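You operate a simulated robot arm through the tools that you are given. There is no shell and no other tool. Be economical: measure what you need, move in short steps, check, and stop when the job is done.

Carry out the task below with a simulated robot arm. There is one attempt and no reset: what you move stays moved.

TASK
Start a leak test on the jar with the green cap.
Fine: stand it under the clear cover, shut the yellow valve and pump till the pointer is in the green.
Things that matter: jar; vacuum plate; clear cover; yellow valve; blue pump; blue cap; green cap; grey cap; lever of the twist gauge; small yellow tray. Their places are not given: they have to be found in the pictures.

It is judged by the outcome, as a careful person would: the job done as asked, and still so three seconds after it is handed in. It fails if anything else is knocked over, pushed out of place, dropped, spilled or broken.

THE ROBOT
A 7-joint arm with a two-finger parallel gripper, fixed in place. Base frame: the origin is at the foot of the arm, x ahead of it, y to its left, z up; the work surface is at about z = 0. Lengths are in mm, angles in degrees, forces in N, time in s.
With the tool pointing down near the work surface it reaches from about 240 to 620 mm from the base axis. Its first joint turns from -66.0 to 66.0 degrees. Payload 2.6 kg.
Tool frame: the origin (TCP) lies between the finger pads and is the grasp point; the fingertips stand 30 mm ahead of it; z points along the fingers, y is the line along which they close. The gripper opens to 94 mm. The fingers are 28 mm wide and 10 mm thick; the gripper's body (50 by 96 mm) begins 55 mm behind the TCP.
Orientation is that of the tool frame in the base frame, as a unit quaternion [x, y, z, w]. With the fingers straight down and closing along the base's y, the tool's x points along the base's -x, its y along +y and its z along -z.

THE INTERFACE
- The arm moves only by the tool step_arm. Its argument "increments" is a list of rows, each an object of numbers (a shift or turn left out is 0, a gripper value left out holds the last): "tx", "ty", "tz": the shift along the tool's x, y, z in cm; "ax", "ay", "az": the turn, a rotation vector about the tool's x, y, z in degrees; "claw": the finger opening in cm, from 0 to 9.4. In form: [{"tx": .., "ty": .., "tz": .., "ax": .., "ay": .., "az": .., "claw": ..}, ...]. A call has 1 to 12 rows; each row is the pose to reach, as a shift and turn from the pose commanded when the call began, along the tool's axes at that moment. A row lasts 0.2 s, in which the tool goes at most 50 mm and 8.6 degrees; a call with a longer step from one row to the next is refused whole, and so is a gripper value outside its range. A pose out of reach is approached as far as the arm can. The call stops where the force on the tool passes 40 N (or 10 N more than at its start, if that is more) or the arm is blocked; 0.2 s more then pass. The fingers move at their own pace (about 72 mm/s each) and stop on an object; they squeeze with about 34 N. The grip force told is the motor's: it shows also when the fingers shut on nothing. Time passes only in rows, and 0.2 s behind the last, so rows that repeat a pose let the fingers close. It gives the time, the measured TCP pose, the force on the tool (base axes), the opening and the grip force at its end, in the units of the frame above (readings bear some noise), and new pictures: "show" is both (left out), scene, wrist or none.
- Cameras (640 x 400 px; columns grow to the right, rows downward): "scene" is fixed at [30.2, 424.7, 573.4]; the picture's right is [-0.84, -0.54, 0.00], its down [-0.26, 0.40, -0.88] and it looks along [0.48, -0.74, -0.48] (base axes); focal length 366 px, centre (320, 200). "wrist" rides on the gripper at [-37, 0, -58] in the tool frame; the picture's right is [0.00, -1.00, 0.00], its down [0.97, 0.00, -0.24] and it looks along [0.24, 0.00, 0.97] (tool axes); focal length 218 px, centre (320, 200).
- probe_pixels(camera, pixels): for up to 12 pixels [column, row] of the newest picture of that camera ("zoom" is the newest enlarged one), the place [x, y, z] in the base frame of the surface seen there, good to about 2 mm. No time passes.
- close_up(camera, box): a new picture of the part [left, top, right, bottom] of that camera's present view, enlarged. No time passes.
- finish_job(): hands the job in; it is judged then, once.

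Work in short steps. Measure before you move; look again where a grasp or a placing could have gone wrong, and mend it. You have 80 turns and 120 pictures in all, those below and enlarged ones among them. Open the gripper and draw the arm clear of the work before you hand the job in, unless the task says otherwise; then end with one line.

The tools are called after "Emit:" by a JSON object that holds its "method" and its "body". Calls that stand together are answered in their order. step_arm: Moves the arm, as the interface text tells. Its arguments: {"type":"object","properties":{"increments":{"type":"array","items":{"type":"object","properties":{"tx":{"type":"number"},"ty":{"type":"number"},"tz":{"type":"number"},"ax":{"type":"number"},"ay":{"type":"number"},"az":{"type":"number"},"claw":{"type":"number"}}}},"show":{"type":"string","enum":["both","scene","wrist","none"]}},"required":["increments"]} The other tools are called the same way: probe_pixels (camera, pixels) gives the place of the surface under pixels of a picture; close_up (camera, box) takes an enlarged picture of a part of a camera's view; finish_job () hands the job in.

At the start:

```text
time_s: 0.0
ee_pos: [327.7, -120.0, 373.5]
tool_rot: [0.0, 1.0, 0.0, 0.001]
ft_force: [-0.6, -0.3, -0.6]
gripper_width: 93.9
finger_force: 0.1
```

scene: 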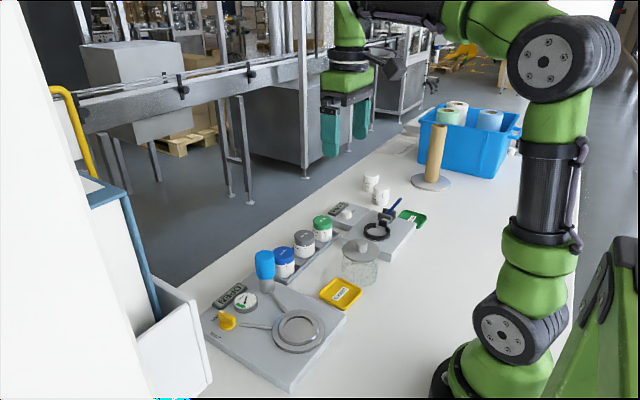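
wrist: 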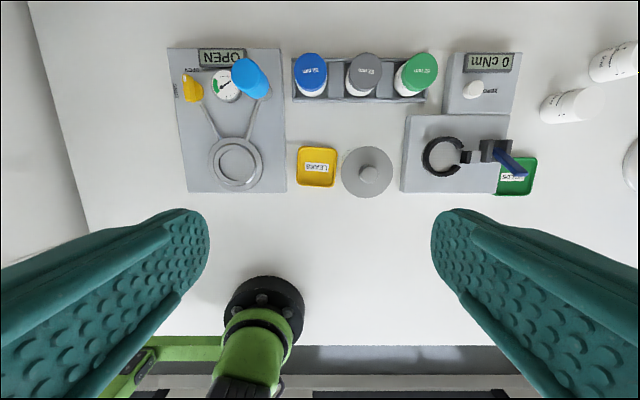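

The wrist view shows the station plate (left), jars in a rack (blue, grey, green at ~(416,75)), and the clear cover with knob at (367,172). I'll enlarge and measure.

Emit:
{"method": "close_up", "body": {"camera": "scene", "box": [190, 200, 430, 390]}}

Emit:
{"method": "close_up", "body": {"camera": "wrist", "box": [160, 35, 440, 210]}}

Emit:
{"method": "probe_pixels", "body": {"camera": "wrist", "pixels": [[420, 65], [367, 172], [350, 190], [236, 162], [193, 88], [250, 75], [225, 85], [275, 180], [180, 185], [405, 98], [320, 225], [388, 178]]}}

Emit:
{"method": "probe_pixels", "body": {"camera": "scene", "pixels": [[322, 221], [322, 236], [363, 244], [360, 270], [299, 330], [227, 320], [264, 258], [266, 282], [245, 302], [285, 248], [303, 238], [212, 335]]}}

```text
2.11 times, centred on (310, 295) of scene
```

zoom: 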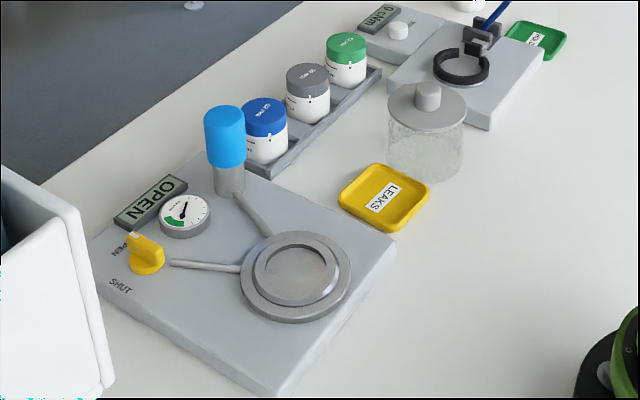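

```text
2.29 times, centred on (300, 122) of wrist
```

zoom: 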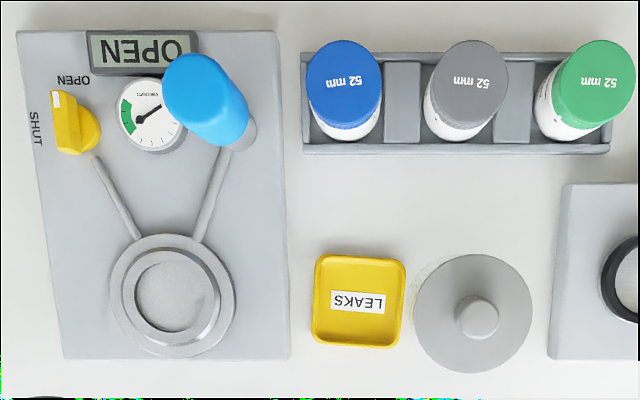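

```text
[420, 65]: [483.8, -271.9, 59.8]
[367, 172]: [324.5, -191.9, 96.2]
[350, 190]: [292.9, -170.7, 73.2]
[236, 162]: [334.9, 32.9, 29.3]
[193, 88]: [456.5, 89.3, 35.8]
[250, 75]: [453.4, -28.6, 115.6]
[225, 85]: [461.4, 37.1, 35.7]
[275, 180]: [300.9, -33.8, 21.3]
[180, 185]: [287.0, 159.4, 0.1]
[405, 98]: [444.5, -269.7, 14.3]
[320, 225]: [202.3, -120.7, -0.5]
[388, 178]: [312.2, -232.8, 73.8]
```

```text
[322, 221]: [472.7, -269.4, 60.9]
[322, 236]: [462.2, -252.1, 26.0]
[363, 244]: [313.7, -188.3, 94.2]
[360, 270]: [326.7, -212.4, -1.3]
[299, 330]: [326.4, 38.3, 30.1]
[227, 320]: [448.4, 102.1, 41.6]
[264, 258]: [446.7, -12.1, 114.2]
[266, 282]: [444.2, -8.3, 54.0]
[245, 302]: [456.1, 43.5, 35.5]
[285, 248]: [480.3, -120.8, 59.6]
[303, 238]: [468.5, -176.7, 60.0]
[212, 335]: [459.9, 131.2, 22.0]
```

The green jar is near (475,-268), the plate at about (332,35), and the cover at about (320,-190). I'll move above the green jar for finer measuring.

Emit:
{"method": "step_arm", "body": {"increments": [{"tx": -2, "ty": -2.1, "tz": 2.2}, {"tx": -4, "ty": -4.2, "tz": 4.4}, {"tx": -6, "ty": -6.3, "tz": 6.6}, {"tx": -8, "ty": -8.4, "tz": 8.8}, {"tx": -10, "ty": -10.5, "tz": 11}, {"tx": -12.5, "ty": -13, "tz": 13}, {"tx": -14.0, "ty": -14.8, "tz": 15.3}, {"tx": -14.0, "ty": -14.8, "tz": 15.3}], "show": "wrist"}}

```text
time_s: 1.8
ee_pos: [467.4, -267.6, 219.4]
tool_rot: [0.0, 1.0, 0.0, 0.0]
ft_force: [-0.2, 0.3, -0.1]
gripper_width: 94.1
finger_force: 0.0
```

wrist: 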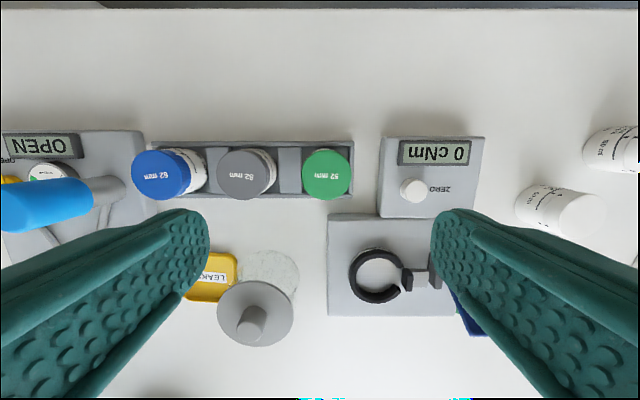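

The green cap is at (326,174) with its edges at about 303/351 and 150/199. I'll probe these, plus the cover.

Emit:
{"method": "probe_pixels", "body": {"camera": "wrist", "pixels": [[305, 174], [349, 174], [326, 152], [326, 196], [219, 318], [291, 310], [256, 285], [250, 344], [252, 323], [270, 176], [296, 165], [340, 147]]}}

Emit:
{"method": "close_up", "body": {"camera": "wrist", "box": [130, 120, 370, 270]}}

```text
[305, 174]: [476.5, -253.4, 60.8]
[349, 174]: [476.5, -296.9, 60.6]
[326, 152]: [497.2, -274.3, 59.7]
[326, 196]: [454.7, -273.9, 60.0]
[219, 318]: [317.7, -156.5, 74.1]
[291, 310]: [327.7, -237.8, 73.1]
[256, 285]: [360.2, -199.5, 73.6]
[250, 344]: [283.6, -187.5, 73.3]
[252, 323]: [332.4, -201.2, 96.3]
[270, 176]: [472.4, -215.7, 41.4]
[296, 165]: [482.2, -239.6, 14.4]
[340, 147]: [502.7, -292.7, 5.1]
```

```text
2.67 times, centred on (250, 195) of wrist
```

zoom: 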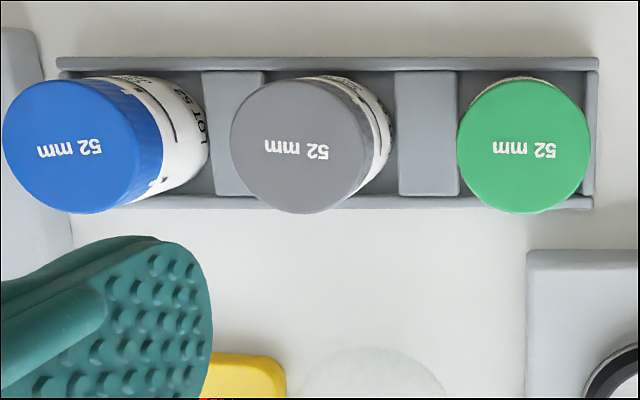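

The green jar's centre is (476,-275), cap diameter about 45 and top at z=60; the tray divider is at z 14. I'll descend with a 62 mm opening to TCP z=50 (tips at 20).

Emit:
{"method": "step_arm", "body": {"increments": [{"tx": -0.85, "ty": -0.75, "tz": 2, "claw": 6.4}, {"tx": -0.85, "ty": -0.75, "tz": 5, "claw": 6.4}, {"tx": -0.85, "ty": -0.75, "tz": 8, "claw": 6.4}, {"tx": -0.85, "ty": -0.75, "tz": 11, "claw": 6.4}, {"tx": -0.85, "ty": -0.75, "tz": 12, "claw": 6.4}, {"tx": -0.85, "ty": -0.75, "tz": 12, "claw": 6.4}], "show": "both"}}

```text
time_s: 3.2
ee_pos: [475.6, -275.4, 99.7]
tool_rot: [0.0, 1.0, 0.0, 0.0]
ft_force: [0.2, -0.7, 0.2]
gripper_width: 64.0
finger_force: 0.0
```

scene: 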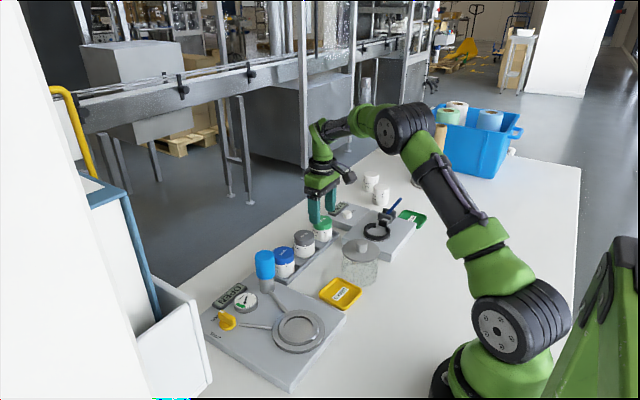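
wrist: 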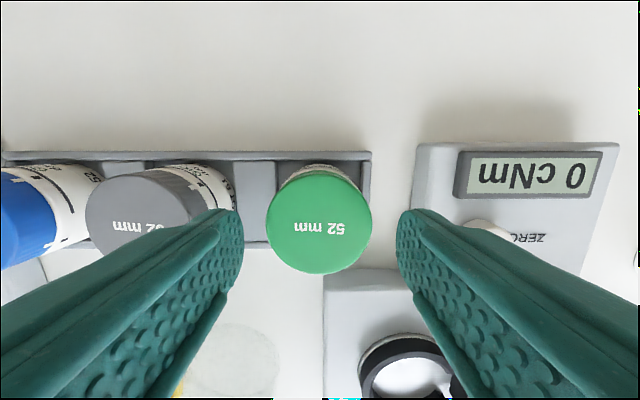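

The jar is centred between the fingers (319). I'll check clearance to the torque gauge and the grey jar before descending.

Emit:
{"method": "probe_pixels", "body": {"camera": "wrist", "pixels": [[418, 180], [425, 150], [460, 165], [195, 215], [226, 185], [335, 285], [395, 285], [368, 165], [480, 228]]}}

```text
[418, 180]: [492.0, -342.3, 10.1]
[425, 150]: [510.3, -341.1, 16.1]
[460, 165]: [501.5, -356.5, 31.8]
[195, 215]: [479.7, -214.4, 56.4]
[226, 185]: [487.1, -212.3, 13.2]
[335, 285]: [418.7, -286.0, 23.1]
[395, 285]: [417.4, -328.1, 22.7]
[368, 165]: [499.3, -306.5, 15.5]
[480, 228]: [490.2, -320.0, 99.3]
```

Clearances are fine. Descending and closing.

Emit:
{"method": "step_arm", "body": {"increments": [{"tz": 2}, {"tz": 4}, {"tz": 5}, {"tz": 5}, {"tz": 5, "claw": 3.5}, {"tz": 5, "claw": 3.5}, {"tz": 5, "claw": 3.5}, {"tz": 5, "claw": 3.5}], "show": "wrist"}}

```text
time_s: 5.0
ee_pos: [474.9, -274.0, 50.5]
tool_rot: [0.0, 1.0, 0.0, 0.0]
ft_force: [0.1, 0.1, -0.1]
gripper_width: 50.8
finger_force: 34.3
```

wrist: 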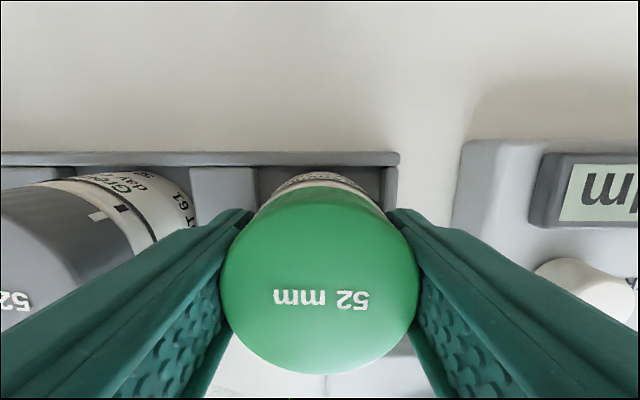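

Jar held (50.8 mm). I'll lift it straight up and measure the plate precisely from the scene.

Emit:
{"method": "step_arm", "body": {"increments": [{"tz": -2}, {"tz": -5}, {"tz": -8}, {"tz": -11}, {"tz": -15}, {"tz": -15}], "show": "scene"}}

Emit:
{"method": "close_up", "body": {"camera": "scene", "box": [190, 240, 360, 390]}}

```text
time_s: 6.4
ee_pos: [476.0, -274.7, 201.6]
tool_rot: [0.0, 1.0, 0.0, 0.0]
ft_force: [-0.2, -0.3, -0.2]
gripper_width: 50.6
finger_force: 34.1
```

scene: 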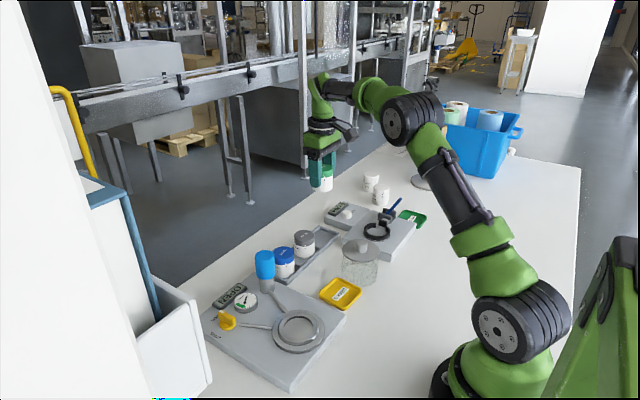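

```text
2.67 times, centred on (275, 315) of scene
```

zoom: 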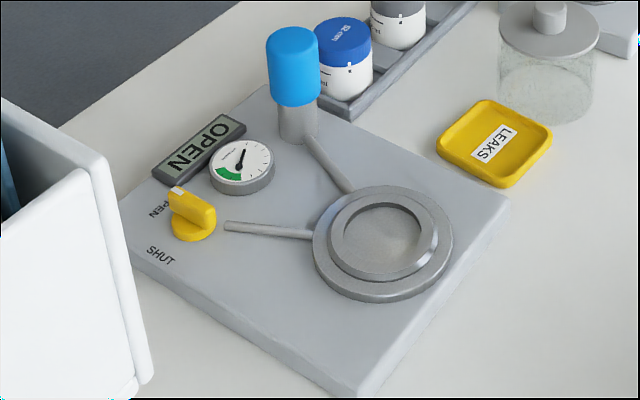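

Measuring the ring, the recess and the lower outer ledge in the zoom.

Emit:
{"method": "probe_pixels", "body": {"camera": "zoom", "pixels": [[382, 235], [335, 232], [434, 236], [384, 190], [384, 275], [319, 238], [447, 248], [382, 292], [365, 250], [400, 225], [349, 235], [418, 235]]}}

Emit:
{"method": "probe_pixels", "body": {"camera": "zoom", "pixels": [[178, 195], [205, 210], [188, 228], [177, 232], [294, 35], [294, 100], [294, 125], [268, 60], [318, 60], [240, 160], [160, 255], [160, 208]]}}

```text
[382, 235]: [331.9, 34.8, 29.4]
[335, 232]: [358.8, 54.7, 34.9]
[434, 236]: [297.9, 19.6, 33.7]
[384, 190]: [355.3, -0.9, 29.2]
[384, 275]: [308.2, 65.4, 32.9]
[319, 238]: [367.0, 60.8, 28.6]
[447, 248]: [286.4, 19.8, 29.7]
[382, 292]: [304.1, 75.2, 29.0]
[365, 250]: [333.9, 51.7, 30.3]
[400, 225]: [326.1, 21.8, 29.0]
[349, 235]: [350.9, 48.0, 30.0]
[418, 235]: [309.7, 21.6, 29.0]
```

```text
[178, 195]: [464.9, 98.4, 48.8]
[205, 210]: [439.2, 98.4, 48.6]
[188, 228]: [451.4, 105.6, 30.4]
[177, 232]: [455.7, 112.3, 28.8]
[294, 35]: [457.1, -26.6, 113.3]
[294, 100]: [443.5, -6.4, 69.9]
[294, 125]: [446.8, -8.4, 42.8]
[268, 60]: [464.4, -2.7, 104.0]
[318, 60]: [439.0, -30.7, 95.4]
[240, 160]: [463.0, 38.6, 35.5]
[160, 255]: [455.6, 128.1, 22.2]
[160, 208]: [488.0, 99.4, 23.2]
```

The plate centre is about (328.5,37). The inner recess is at z≈29.5, with a raised ring at r≈35. I'll carry the jar high to near the plate and look straight down with the wrist camera.

Emit:
{"method": "step_arm", "body": {"increments": [{"tx": 1, "ty": 1.5, "tz": -0.5}, {"tx": 3, "ty": 4.5, "tz": -1}, {"tx": 5.2, "ty": 7.9, "tz": -2}, {"tx": 7.5, "ty": 11.3, "tz": -3}, {"tx": 9.8, "ty": 14.7, "tz": -4}, {"tx": 12.1, "ty": 18.1, "tz": -4}, {"tx": 14.4, "ty": 21.5, "tz": -4}, {"tx": 16.7, "ty": 24.9, "tz": -4}, {"tx": 18.5, "ty": 28.3, "tz": -4}, {"tx": 19.5, "ty": 30.5, "tz": -4}, {"tx": 19.6, "ty": 31.2, "tz": -4}, {"tx": 19.6, "ty": 31.2, "tz": -4}], "show": "wrist"}}

Emit:
{"method": "close_up", "body": {"camera": "wrist", "box": [240, 50, 400, 200]}}

```text
time_s: 9.0
ee_pos: [280.2, 37.9, 238.7]
tool_rot: [0.0, 1.0, 0.0, -0.001]
ft_force: [0.0, 0.0, -1.5]
gripper_width: 50.7
finger_force: 34.0
```

wrist: 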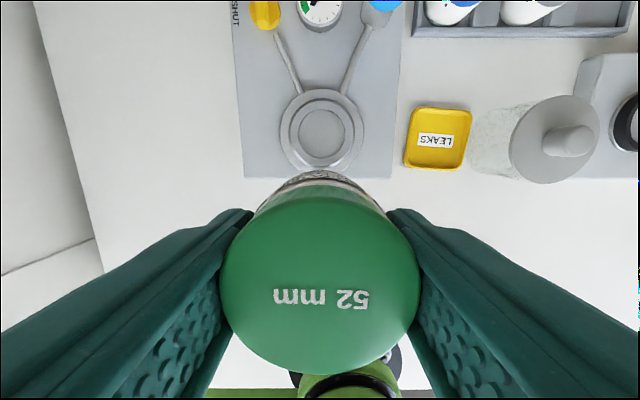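

```text
2.67 times, centred on (320, 125) of wrist
```

zoom: 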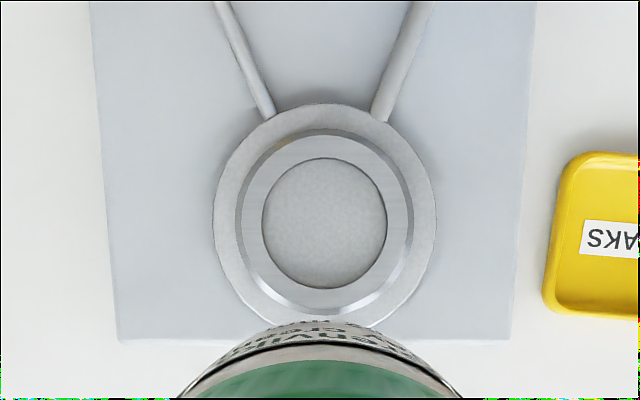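

Probing the ring edges in this view.

Emit:
{"method": "probe_pixels", "body": {"camera": "zoom", "pixels": [[266, 222], [384, 222], [325, 163], [325, 284], [218, 222], [431, 222], [246, 222], [403, 222], [325, 148], [325, 302], [325, 108], [325, 222]]}}

Emit:
{"method": "probe_pixels", "body": {"camera": "wrist", "pixels": [[510, 140], [599, 135], [556, 97], [540, 184], [570, 140], [590, 142], [475, 140], [490, 180]]}}

```text
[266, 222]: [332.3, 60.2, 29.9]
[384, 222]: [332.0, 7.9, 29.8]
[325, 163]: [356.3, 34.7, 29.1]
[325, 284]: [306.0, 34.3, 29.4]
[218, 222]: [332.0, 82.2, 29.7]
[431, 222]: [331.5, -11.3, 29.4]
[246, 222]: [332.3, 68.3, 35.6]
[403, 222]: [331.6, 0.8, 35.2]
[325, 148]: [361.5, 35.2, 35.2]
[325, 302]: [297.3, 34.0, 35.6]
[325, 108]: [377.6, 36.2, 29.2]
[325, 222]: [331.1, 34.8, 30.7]
```

```text
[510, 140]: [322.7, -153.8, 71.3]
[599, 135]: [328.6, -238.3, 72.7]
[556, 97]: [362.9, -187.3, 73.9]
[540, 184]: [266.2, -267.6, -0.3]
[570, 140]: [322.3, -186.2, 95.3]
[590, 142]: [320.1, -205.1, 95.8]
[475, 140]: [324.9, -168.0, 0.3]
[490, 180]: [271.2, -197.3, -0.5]
```

Plate centre ≈ (330.5, 34.8), recess r≈27, floor z≈29.5. Now checking where the jar's cap sits relative to the TCP.

Emit:
{"method": "probe_pixels", "body": {"camera": "wrist", "pixels": [[320, 195], [320, 205], [320, 215], [320, 360], [320, 370], [225, 280], [415, 280], [320, 185]]}}

Emit:
{"method": "close_up", "body": {"camera": "scene", "box": [220, 180, 380, 300]}}

```text
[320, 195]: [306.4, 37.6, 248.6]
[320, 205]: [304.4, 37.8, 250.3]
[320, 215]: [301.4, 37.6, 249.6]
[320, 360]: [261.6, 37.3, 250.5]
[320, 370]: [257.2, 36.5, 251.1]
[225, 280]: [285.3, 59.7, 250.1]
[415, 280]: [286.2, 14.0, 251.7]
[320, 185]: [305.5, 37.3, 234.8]
```

```text
3.33 times, centred on (300, 240) of scene
```

zoom: 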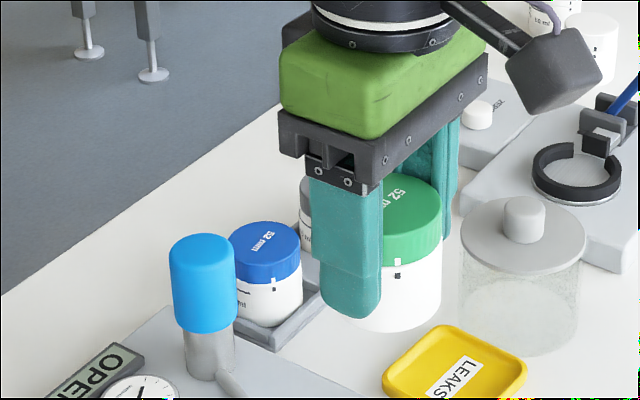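

The jar is centred on the TCP to within about 1 mm. Moving over the plate centre and lowering to about 10 mm above.

Emit:
{"method": "step_arm", "body": {"increments": [{"tx": -2.5, "ty": -0.2}, {"tx": -4.93, "ty": -0.28}, {"tx": -4.93, "ty": -0.28, "tz": 3}, {"tx": -4.93, "ty": -0.28, "tz": 7}, {"tx": -4.93, "ty": -0.28, "tz": 11}, {"tx": -4.93, "ty": -0.28, "tz": 14}, {"tx": -4.93, "ty": -0.28, "tz": 14.9}, {"tx": -4.93, "ty": -0.28, "tz": 14.9}], "show": "both"}}

Emit:
{"method": "close_up", "body": {"camera": "scene", "box": [220, 250, 380, 370]}}

```text
time_s: 10.8
ee_pos: [329.7, 33.4, 90.7]
tool_rot: [-0.001, 1.0, 0.0, 0.0]
ft_force: [0.3, 0.0, -0.9]
gripper_width: 50.3
finger_force: 33.7
```

scene: 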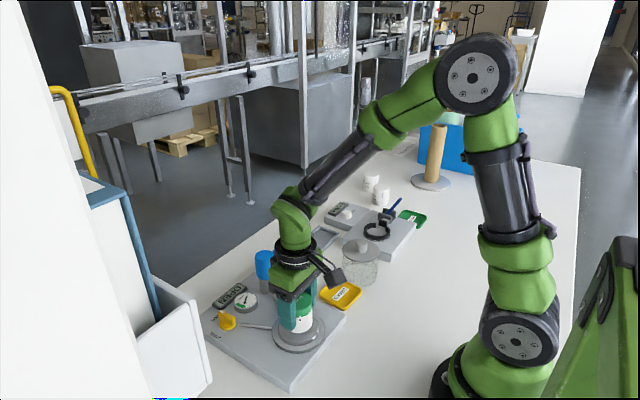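
wrist: 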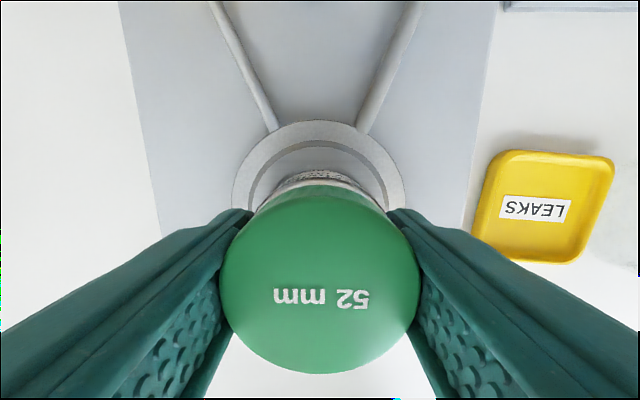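

```text
3.33 times, centred on (300, 310) of scene
```

zoom: 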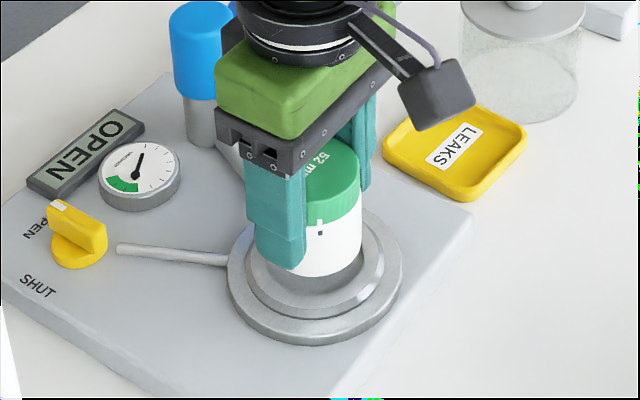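

The ring (232–404, centre 318) is almost concentric with the jar. Nudging +0.8 mm in y and lowering until contact.

Emit:
{"method": "step_arm", "body": {"increments": [{"ty": 0.08, "tz": 0.5}, {"ty": 0.08, "tz": 1.0}, {"ty": 0.08, "tz": 1.3}, {"ty": 0.08, "tz": 1.5}, {"ty": 0.08, "tz": 1.5}], "show": "wrist"}}

Emit:
{"method": "close_up", "body": {"camera": "scene", "box": [240, 270, 360, 360]}}

```text
time_s: 12.0
ee_pos: [328.1, 34.2, 75.4]
tool_rot: [0.001, 1.0, 0.0, 0.0]
ft_force: [-0.9, -0.7, -0.7]
gripper_width: 50.9
finger_force: 34.0
```

wrist: 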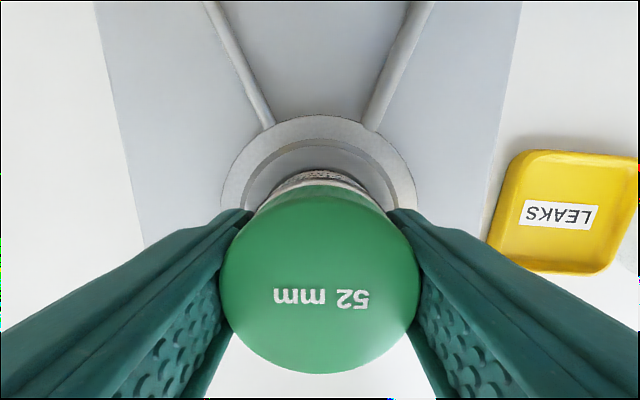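

```text
4.44 times, centred on (300, 315) of scene
```

zoom: 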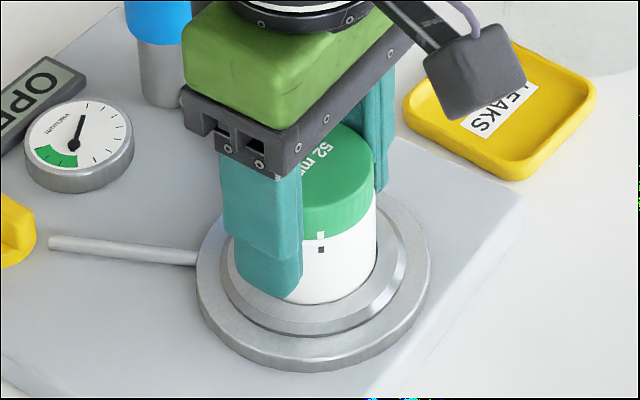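

No contact force yet. Lowering by small bits.

Emit:
{"method": "step_arm", "body": {"increments": [{"tz": 0.1}, {"tz": 0.2}, {"tz": 0.2}], "show": "none"}}

```text
time_s: 12.8
ee_pos: [329.6, 35.2, 75.3]
tool_rot: [0.0, 1.0, 0.0, 0.0]
ft_force: [-6.6, -0.9, 19.5]
gripper_width: 50.6
finger_force: 33.5
```

Contact at z≈75 matches the recess floor. Releasing gently and raising.

Emit:
{"method": "step_arm", "body": {"increments": [{"tz": 0.0}, {"tz": 0.0, "claw": 6.6}, {"tz": 0.0, "claw": 6.6}, {"tz": 0.0, "claw": 6.6}, {"tz": -2}, {"tz": -6}, {"tz": -10}, {"tz": -14}, {"tz": -14}], "show": "wrist"}}

Emit:
{"method": "close_up", "body": {"camera": "scene", "box": [240, 270, 360, 360]}}

```text
time_s: 14.8
ee_pos: [329.6, 35.3, 215.2]
tool_rot: [0.0, 1.0, 0.0, 0.001]
ft_force: [0.1, -0.2, 0.2]
gripper_width: 66.0
finger_force: 0.2
```

wrist: 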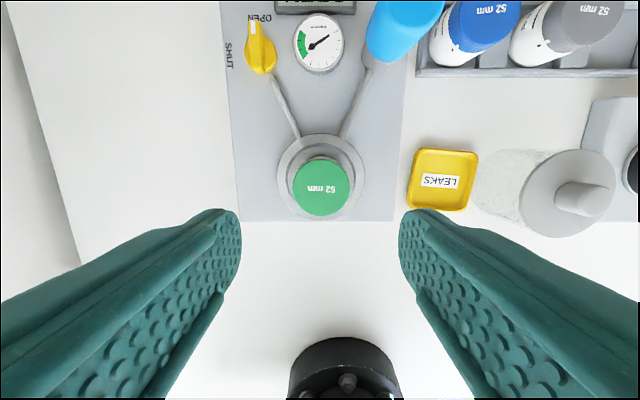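

```text
4.44 times, centred on (300, 315) of scene
```

zoom: 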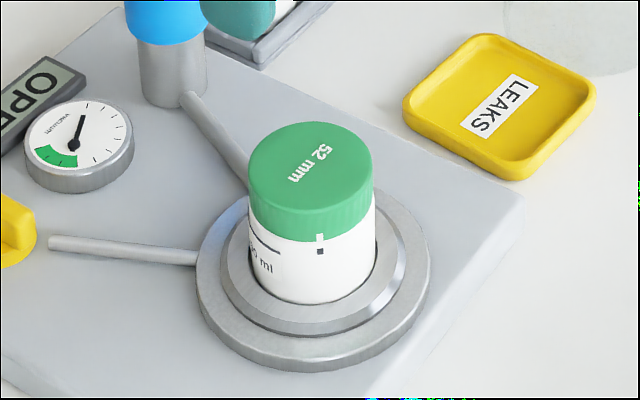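

The jar stands upright in the recess. Next the cover: moving over it for an accurate look.

Emit:
{"method": "step_arm", "body": {"increments": [{"ty": -2}, {"ty": -6}, {"ty": -10}, {"ty": -14}, {"ty": -18}, {"tx": 0.7, "ty": -21.5}, {"tx": 0.7, "ty": -23.2}, {"tx": 0.7, "ty": -23.2}], "show": "wrist"}}

Emit:
{"method": "close_up", "body": {"camera": "wrist", "box": [240, 100, 400, 220]}}

```text
time_s: 16.6
ee_pos: [321.9, -197.4, 213.8]
tool_rot: [0.001, 1.0, 0.0, 0.0]
ft_force: [-0.1, 0.4, -0.6]
gripper_width: 65.9
finger_force: 0.1
```

wrist: 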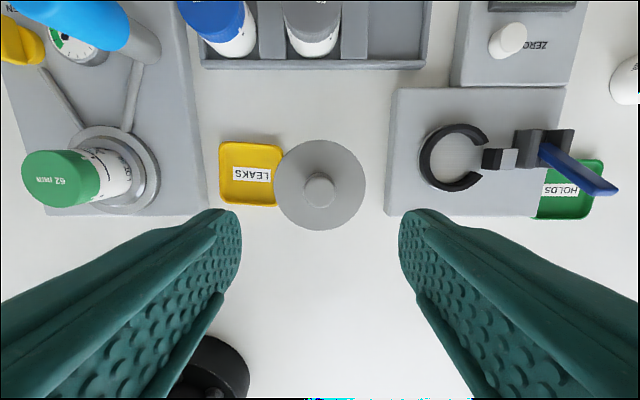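

```text
3.33 times, centred on (320, 160) of wrist
```

zoom: 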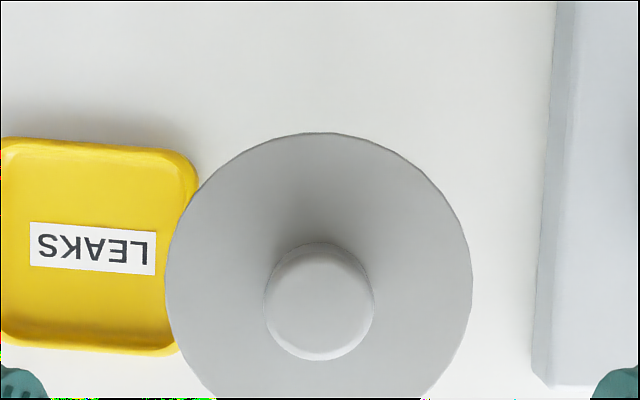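

Probing the lid edges and the knob.

Emit:
{"method": "probe_pixels", "body": {"camera": "zoom", "pixels": [[172, 285], [467, 285], [319, 137], [319, 385], [268, 305], [370, 305], [319, 248], [319, 345], [319, 300]]}}

Emit:
{"method": "probe_pixels", "body": {"camera": "wrist", "pixels": [[320, 228], [320, 225]]}}

```text
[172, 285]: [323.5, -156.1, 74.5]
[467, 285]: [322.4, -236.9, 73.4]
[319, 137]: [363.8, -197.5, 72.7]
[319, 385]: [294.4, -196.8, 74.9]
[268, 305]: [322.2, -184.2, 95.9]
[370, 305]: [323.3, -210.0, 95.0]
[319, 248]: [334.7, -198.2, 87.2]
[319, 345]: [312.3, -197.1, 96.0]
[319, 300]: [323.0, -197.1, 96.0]
```

```text
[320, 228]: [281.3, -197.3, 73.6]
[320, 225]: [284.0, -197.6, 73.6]
```

Cover centre (322.7,-197), knob ⌀~27, z 74–96. Descending to TCP z=107 and gripping the knob.

Emit:
{"method": "step_arm", "body": {"increments": [{"tx": -0.08, "tz": 2, "claw": 5}, {"tx": -0.08, "tz": 5, "claw": 5}, {"tx": -0.08, "tz": 8, "claw": 5}, {"tx": -0.08, "tz": 10, "claw": 5}, {"tx": -0.08, "tz": 10.65, "claw": 5}, {"tx": -0.08, "tz": 10.65, "claw": 5}, {"tx": -0.08, "tz": 10.65, "claw": 1.5}, {"tx": -0.08, "tz": 10.65, "claw": 1.5}, {"tx": -0.08, "tz": 10.65, "claw": 1.5}, {"tx": -0.08, "tz": 10.65, "claw": 1.5}], "show": "wrist"}}

```text
time_s: 18.8
ee_pos: [322.5, -197.2, 108.7]
tool_rot: [-0.001, 1.0, 0.0, 0.0]
ft_force: [-0.2, -0.6, 0.3]
gripper_width: 26.6
finger_force: 34.4
```

wrist: 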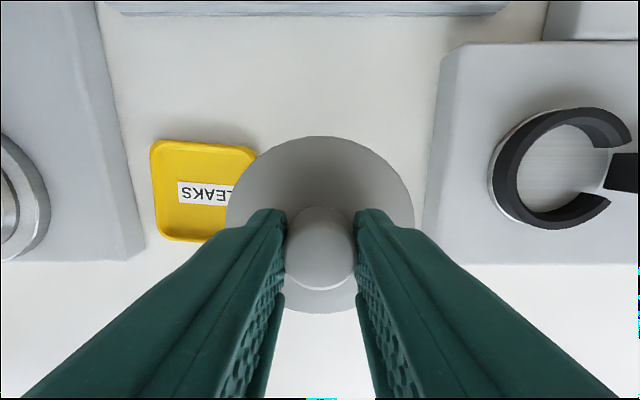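

Knob gripped (26.6 mm). Lifting straight up 120 mm, then across to above the plate.

Emit:
{"method": "step_arm", "body": {"increments": [{"tz": -1}, {"tz": -4}, {"tz": -8}, {"tz": -12}, {"tz": -12}], "show": "scene"}}

Emit:
{"method": "close_up", "body": {"camera": "scene", "box": [280, 160, 440, 280]}}

```text
time_s: 20.0
ee_pos: [321.9, -198.5, 227.8]
tool_rot: [0.0, 1.0, -0.001, 0.001]
ft_force: [-0.4, 0.1, -1.4]
gripper_width: 26.8
finger_force: 33.8
```

scene: 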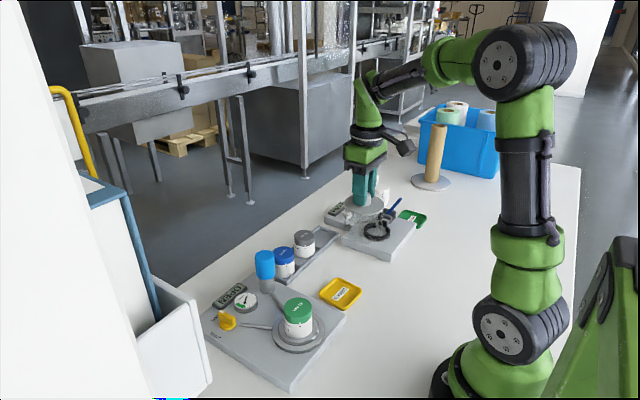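

```text
3.33 times, centred on (360, 220) of scene
```

zoom: 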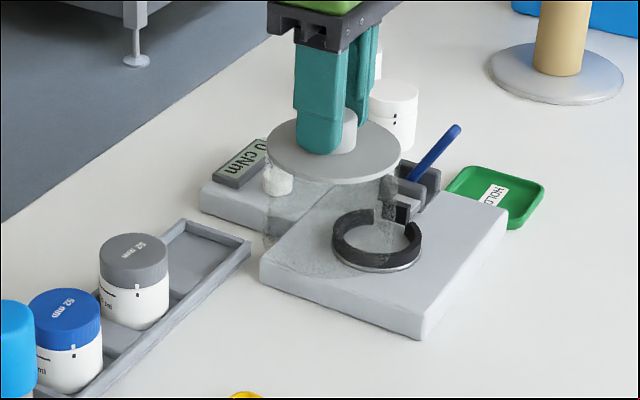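

The cover hangs level. Carrying it over the plate at height.

Emit:
{"method": "step_arm", "body": {"increments": [{"ty": 1.5, "tz": -0.5}, {"ty": 4.5, "tz": -1}, {"ty": 8, "tz": -1}, {"ty": 11.5, "tz": -1}, {"ty": 15, "tz": -1}, {"tx": -0.4, "ty": 18.5, "tz": -1}, {"tx": -0.82, "ty": 21.5, "tz": -1}, {"tx": -0.82, "ty": 23.2, "tz": -1}, {"tx": -0.82, "ty": 23.2, "tz": -1}], "show": "both"}}

Emit:
{"method": "close_up", "body": {"camera": "scene", "box": [220, 230, 380, 350]}}

```text
time_s: 22.0
ee_pos: [330.3, 35.5, 237.3]
tool_rot: [0.001, 1.0, 0.0, 0.001]
ft_force: [0.6, 0.1, -1.1]
gripper_width: 26.7
finger_force: 33.4
```

scene: 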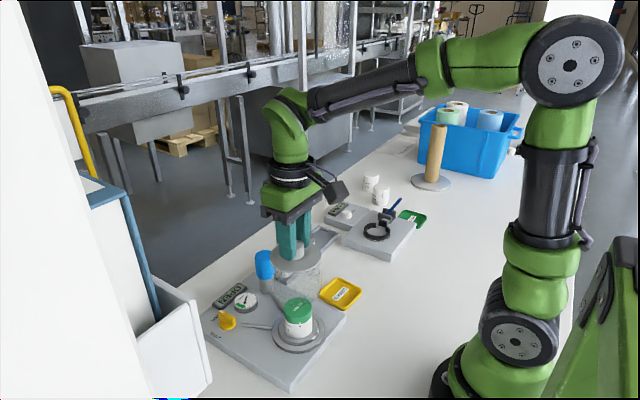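
wrist: 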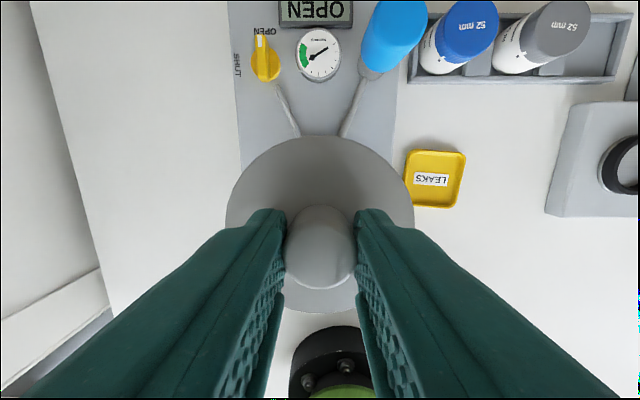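

```text
3.33 times, centred on (300, 290) of scene
```

zoom: 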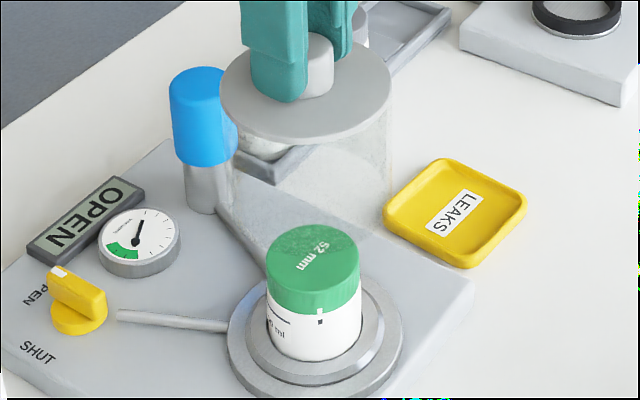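

Cover is over the jar. Lowering to TCP 155 (rim about 47, above the ring) and checking.

Emit:
{"method": "step_arm", "body": {"increments": [{"ty": -0.04, "tz": 2}, {"ty": -0.04, "tz": 4}, {"ty": -0.04, "tz": 6}, {"ty": -0.04, "tz": 7.5}, {"ty": -0.04, "tz": 8.2}, {"ty": -0.04, "tz": 8.2}], "show": "wrist"}}

Emit:
{"method": "close_up", "body": {"camera": "scene", "box": [230, 270, 370, 375]}}

```text
time_s: 23.4
ee_pos: [330.3, 34.2, 154.4]
tool_rot: [0.0, 1.0, 0.0, -0.001]
ft_force: [-0.3, 0.1, -0.5]
gripper_width: 26.6
finger_force: 34.3
```

wrist: 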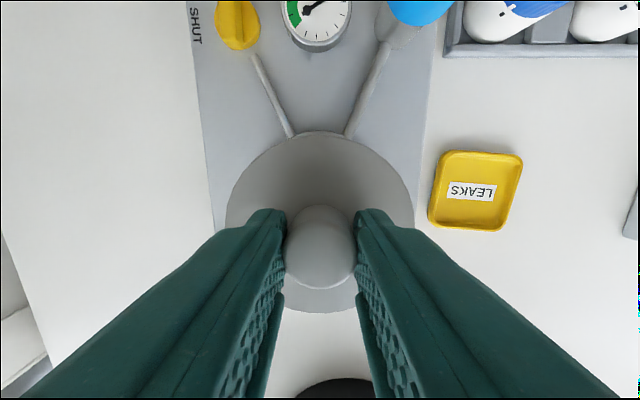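

```text
3.81 times, centred on (300, 322) of scene
```

zoom: 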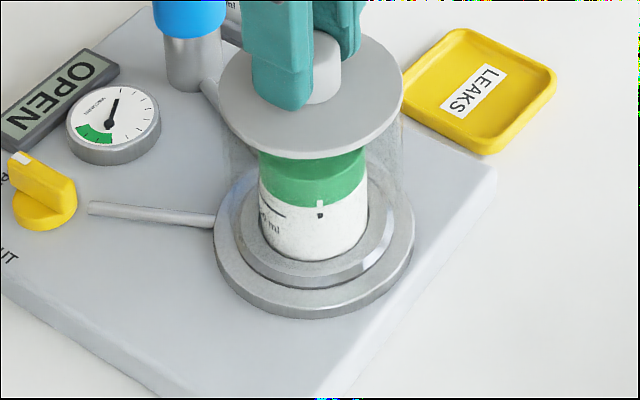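

Looks concentric. Lowering slowly to the ledge (expected TCP ≈ 137.5), watching the force.

Emit:
{"method": "step_arm", "body": {"increments": [{"tz": 0.4}, {"tz": 0.8}, {"tz": 1.1}, {"tz": 1.3}, {"tz": 1.5}, {"tz": 1.6}, {"tz": 1.6}], "show": "none"}}

Emit:
{"method": "close_up", "body": {"camera": "scene", "box": [230, 270, 370, 375]}}

```text
time_s: 25.0
ee_pos: [331.2, 34.7, 139.3]
tool_rot: [0.0, 1.0, 0.001, 0.0]
ft_force: [0.4, 0.1, 0.3]
gripper_width: 26.6
finger_force: 34.0
```

```text
3.81 times, centred on (300, 322) of scene
```

zoom: 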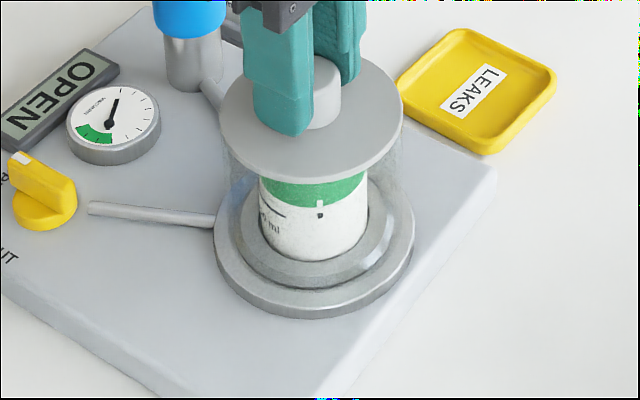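

Rim is past the ring top with no contact so far; going a little lower until it seats.

Emit:
{"method": "step_arm", "body": {"increments": [{"tz": 0.1}, {"tz": 0.2}, {"tz": 0.25}, {"tz": 0.25}], "show": "none"}}

```text
time_s: 26.0
ee_pos: [330.7, 34.7, 137.7]
tool_rot: [-0.001, 1.0, 0.001, 0.001]
ft_force: [-1.7, 1.4, 13.6]
gripper_width: 26.9
finger_force: 33.5
```

Seated on the ledge (13.6 N at z≈137.5). Releasing and rising.

Emit:
{"method": "step_arm", "body": {"increments": [{"tz": 0}, {"tz": 0, "claw": 5}, {"tz": 0, "claw": 5}, {"tz": 0, "claw": 5}, {"tz": -2}, {"tz": -5}, {"tz": -9}, {"tz": -9}], "show": "both"}}

Emit:
{"method": "close_up", "body": {"camera": "scene", "box": [200, 230, 360, 370]}}

```text
time_s: 27.8
ee_pos: [330.6, 34.5, 228.0]
tool_rot: [0.0, 1.0, 0.0, 0.001]
ft_force: [-0.2, -1.1, 0.6]
gripper_width: 50.2
finger_force: 0.1
```

scene: 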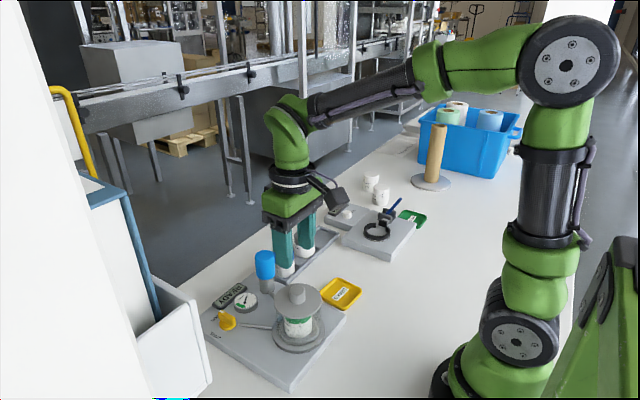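
wrist: 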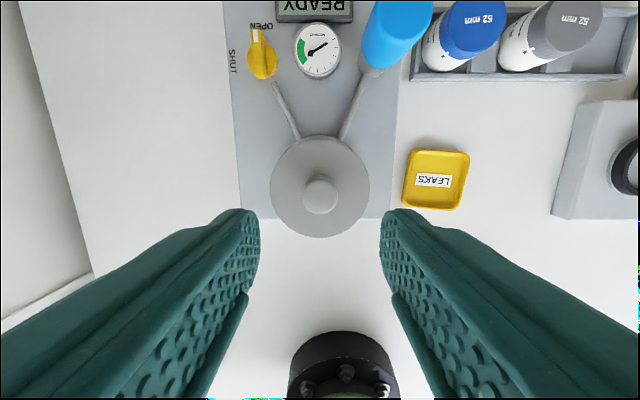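

```text
2.86 times, centred on (280, 300) of scene
```

zoom: 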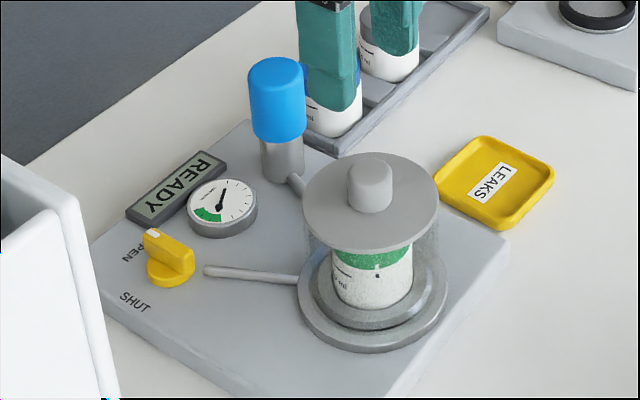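

The display says READY. Now the valve: moving to look down on it.

Emit:
{"method": "step_arm", "body": {"increments": [{"tx": -2, "ty": 1.4}, {"tx": -5, "ty": 3.5}, {"tx": -8, "ty": 5.5}, {"tx": -9.5, "ty": 6.2, "tz": 2}, {"tx": -9.5, "ty": 6.2, "tz": 5}, {"tx": -9.5, "ty": 6.2, "tz": 5}], "show": "wrist"}}

Emit:
{"method": "close_up", "body": {"camera": "wrist", "box": [240, 80, 400, 200]}}

```text
time_s: 29.2
ee_pos: [425.5, 95.7, 177.8]
tool_rot: [0.0, 1.0, 0.0, 0.0]
ft_force: [-0.1, -0.5, -0.9]
gripper_width: 49.9
finger_force: 0.1
```

wrist: 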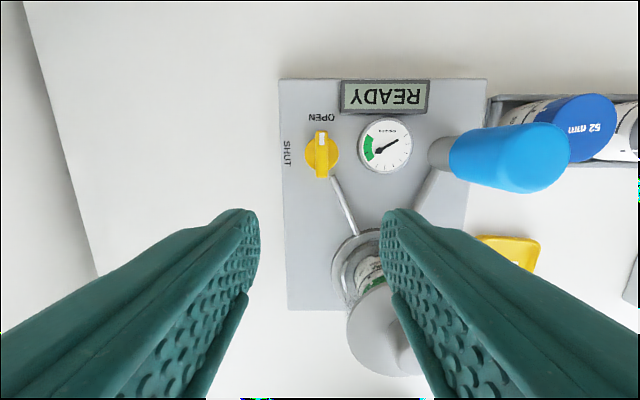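

```text
3.33 times, centred on (320, 140) of wrist
```

zoom: 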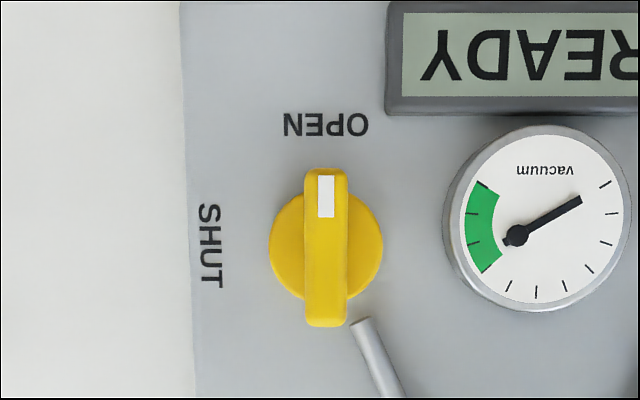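

The handle bar points +x (OPEN) and has to turn 90° counter-clockwise (seen from above) to SHUT (+y). Probing the bar.

Emit:
{"method": "probe_pixels", "body": {"camera": "zoom", "pixels": [[326, 175], [326, 318], [326, 247], [308, 240], [346, 240], [285, 247], [370, 247], [326, 325], [460, 190], [540, 220], [395, 60], [360, 330]]}}

```text
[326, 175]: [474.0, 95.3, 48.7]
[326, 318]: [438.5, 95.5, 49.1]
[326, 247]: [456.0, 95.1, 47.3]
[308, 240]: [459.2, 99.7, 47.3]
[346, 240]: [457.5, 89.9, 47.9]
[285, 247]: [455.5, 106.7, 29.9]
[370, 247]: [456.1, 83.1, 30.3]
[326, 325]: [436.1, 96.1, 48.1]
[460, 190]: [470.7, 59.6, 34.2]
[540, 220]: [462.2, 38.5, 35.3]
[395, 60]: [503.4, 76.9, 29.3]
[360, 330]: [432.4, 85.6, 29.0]
```

Bar centre (455.8,95), 10 mm wide, z 30–49. Descending to TCP z=64 with a 30 mm opening, then gripping.

Emit:
{"method": "step_arm", "body": {"increments": [{"tx": -3.03, "ty": -0.07, "claw": 3}, {"tx": -3.03, "ty": -0.07, "tz": 3, "claw": 3}, {"tx": -3.03, "ty": -0.07, "tz": 6, "claw": 3}, {"tx": -3.03, "ty": -0.07, "tz": 9, "claw": 3}, {"tx": -3.03, "ty": -0.07, "tz": 11, "claw": 3}, {"tx": -3.03, "ty": -0.07, "tz": 11.4, "claw": 3}, {"tx": -3.03, "ty": -0.07, "tz": 11.4, "claw": 3}, {"tx": -3.03, "ty": -0.07, "tz": 11.4, "claw": 0.6}, {"tx": -3.03, "ty": -0.07, "tz": 11.4, "claw": 0.6}, {"tx": -3.03, "ty": -0.07, "tz": 11.4, "claw": 0.6}], "show": "wrist"}}

```text
time_s: 31.4
ee_pos: [456.1, 96.3, 61.8]
tool_rot: [0.0, 1.0, -0.001, -0.001]
ft_force: [-1.2, -5.5, -2.9]
gripper_width: 10.6
finger_force: 44.6
```

wrist: 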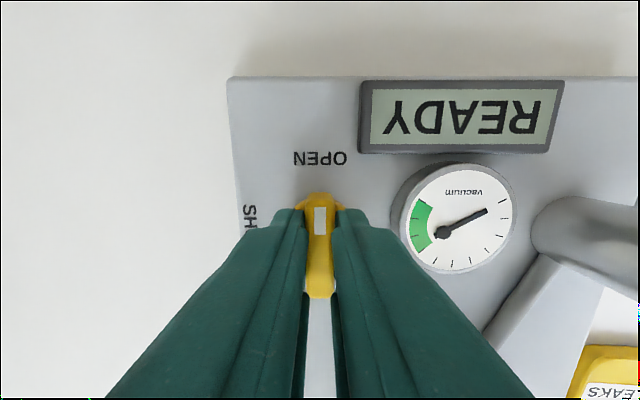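

Handle gripped with little side force. Turning counter-clockwise from above (tool az negative), first half.

Emit:
{"method": "step_arm", "body": {"increments": [{"az": -6}, {"az": -13}, {"az": -20}, {"az": -27}, {"az": -34}, {"az": -40}, {"az": -40}], "show": "wrist"}}

```text
time_s: 33.0
ee_pos: [454.8, 95.4, 61.6]
tool_rot: [-0.343, 0.939, 0.0, 0.0]
ft_force: [7.5, -0.6, -20.4]
gripper_width: 10.8
finger_force: 43.7
```

wrist: 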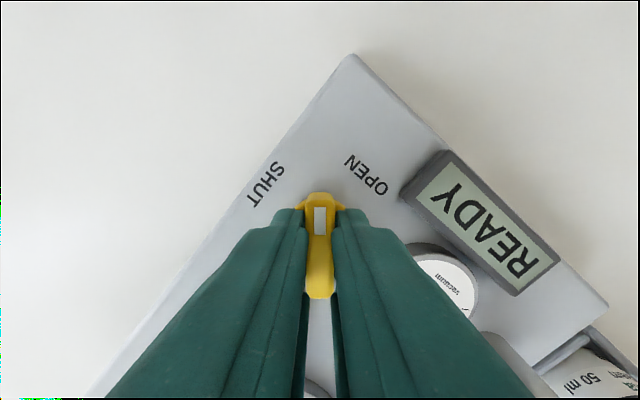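

The handle follows. A 20 N downward pull on the tool means my commanded height is slightly high, so I'll ease down 1.5 mm and finish the turn.

Emit:
{"method": "step_arm", "body": {"increments": [{"az": -7, "tz": 0.1}, {"az": -14, "tz": 0.15}, {"az": -21, "tz": 0.15}, {"az": -28, "tz": 0.15}, {"az": -35, "tz": 0.15}, {"az": -42, "tz": 0.15}, {"az": -49, "tz": 0.15}, {"az": -50, "tz": 0.15}, {"az": -50, "tz": 0.15}], "show": "wrist"}}

```text
time_s: 34.9
ee_pos: [455.0, 96.3, 61.8]
tool_rot: [-0.707, 0.708, 0.002, -0.001]
ft_force: [-2.6, -0.3, 2.8]
gripper_width: 10.8
finger_force: 44.9
stopped in row 9: the force on the tool passed its limit (the readings are from after the stop); the commanded pose is now the measured one
```

wrist: 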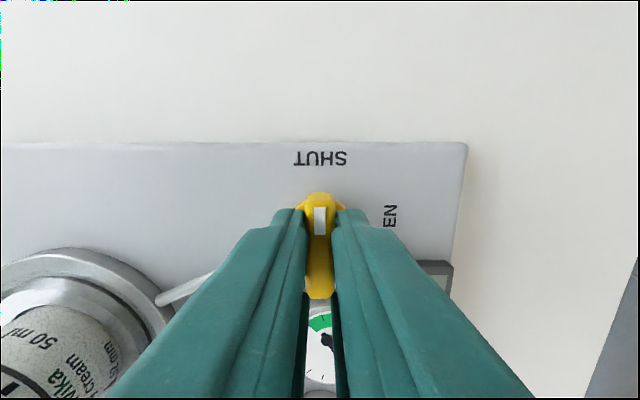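

The handle points at SHUT (stop reached at 90°). Releasing and rising straight up.

Emit:
{"method": "step_arm", "body": {"increments": [{"claw": 2.5}, {"claw": 2.5}, {"tz": -2, "claw": 2.5}, {"tz": -6}, {"tz": -10}, {"tz": -14}, {"tz": -14}], "show": "wrist"}}

Emit:
{"method": "close_up", "body": {"camera": "scene", "box": [190, 240, 350, 360]}}

```text
time_s: 36.5
ee_pos: [455.6, 95.4, 202.0]
tool_rot: [0.707, -0.707, -0.002, 0.002]
ft_force: [-0.3, -1.3, 0.2]
gripper_width: 25.0
finger_force: 0.1
```

wrist: 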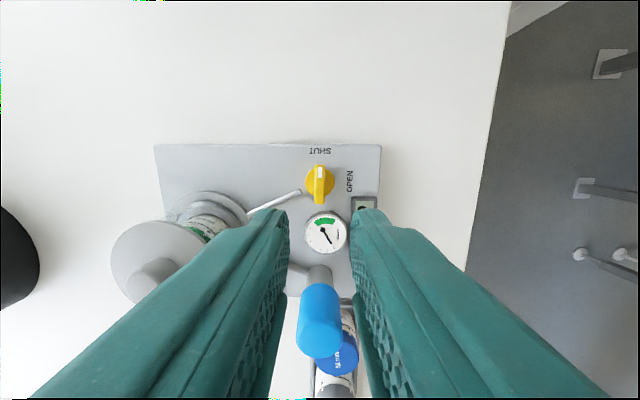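

```text
3.33 times, centred on (270, 300) of scene
```

zoom: 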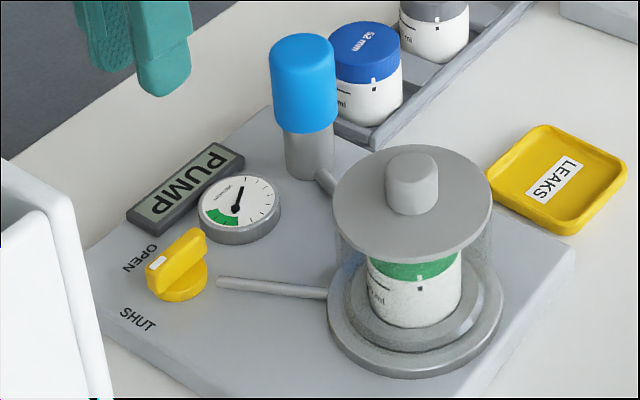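

The display now says PUMP and the handle points to SHUT. Turning the wrist back and moving to look down on the pump.

Emit:
{"method": "step_arm", "body": {"increments": [{"az": 8, "tx": 1, "ty": 0.5, "claw": 0}, {"az": 16, "tx": 2, "ty": 1, "claw": 0}, {"az": 24, "tx": 3, "ty": 1.5}, {"az": 32, "tx": 4, "ty": 2}, {"az": 40, "tx": 5, "ty": 2.5}, {"az": 48, "tx": 6, "ty": 3}, {"az": 56, "tx": 7, "ty": 3.5}, {"az": 64, "tx": 8, "ty": 4}, {"az": 72, "tx": 9, "ty": 4.5}, {"az": 80, "tx": 10, "ty": 5}, {"az": 88, "tx": 11, "ty": 5.5}, {"az": 90, "tx": 11, "ty": 5.5}], "show": "wrist"}}

Emit:
{"method": "close_up", "body": {"camera": "wrist", "box": [240, 60, 400, 180]}}

```text
time_s: 39.1
ee_pos: [401.0, -13.9, 202.2]
tool_rot: [0.002, 1.0, -0.001, -0.002]
ft_force: [-1.0, -0.8, -0.7]
gripper_width: 0.0
finger_force: 33.0
```

wrist: 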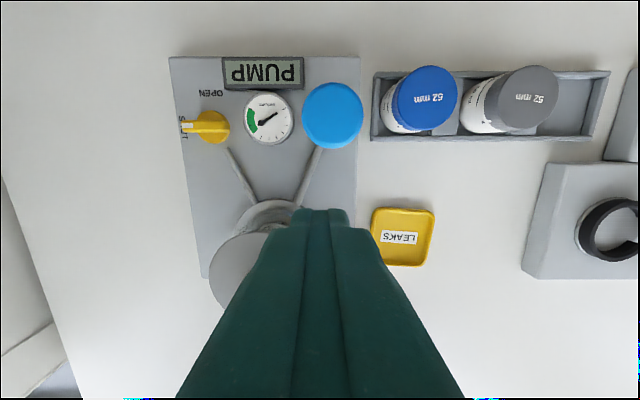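

```text
3.33 times, centred on (320, 120) of wrist
```

zoom: 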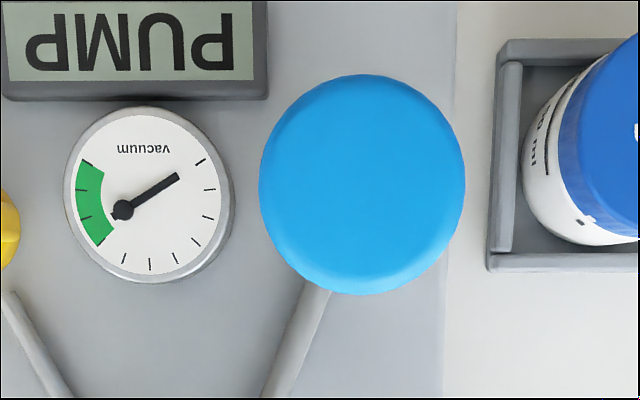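

Emit:
{"method": "probe_pixels", "body": {"camera": "zoom", "pixels": [[362, 175], [280, 175], [445, 175], [362, 90], [362, 265], [362, 285], [265, 185], [460, 185]]}}

```text
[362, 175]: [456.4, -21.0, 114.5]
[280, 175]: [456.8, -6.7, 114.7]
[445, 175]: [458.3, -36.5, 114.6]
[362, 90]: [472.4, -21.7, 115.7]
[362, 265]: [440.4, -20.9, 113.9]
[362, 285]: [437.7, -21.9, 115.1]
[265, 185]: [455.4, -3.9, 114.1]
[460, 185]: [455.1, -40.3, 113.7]
```

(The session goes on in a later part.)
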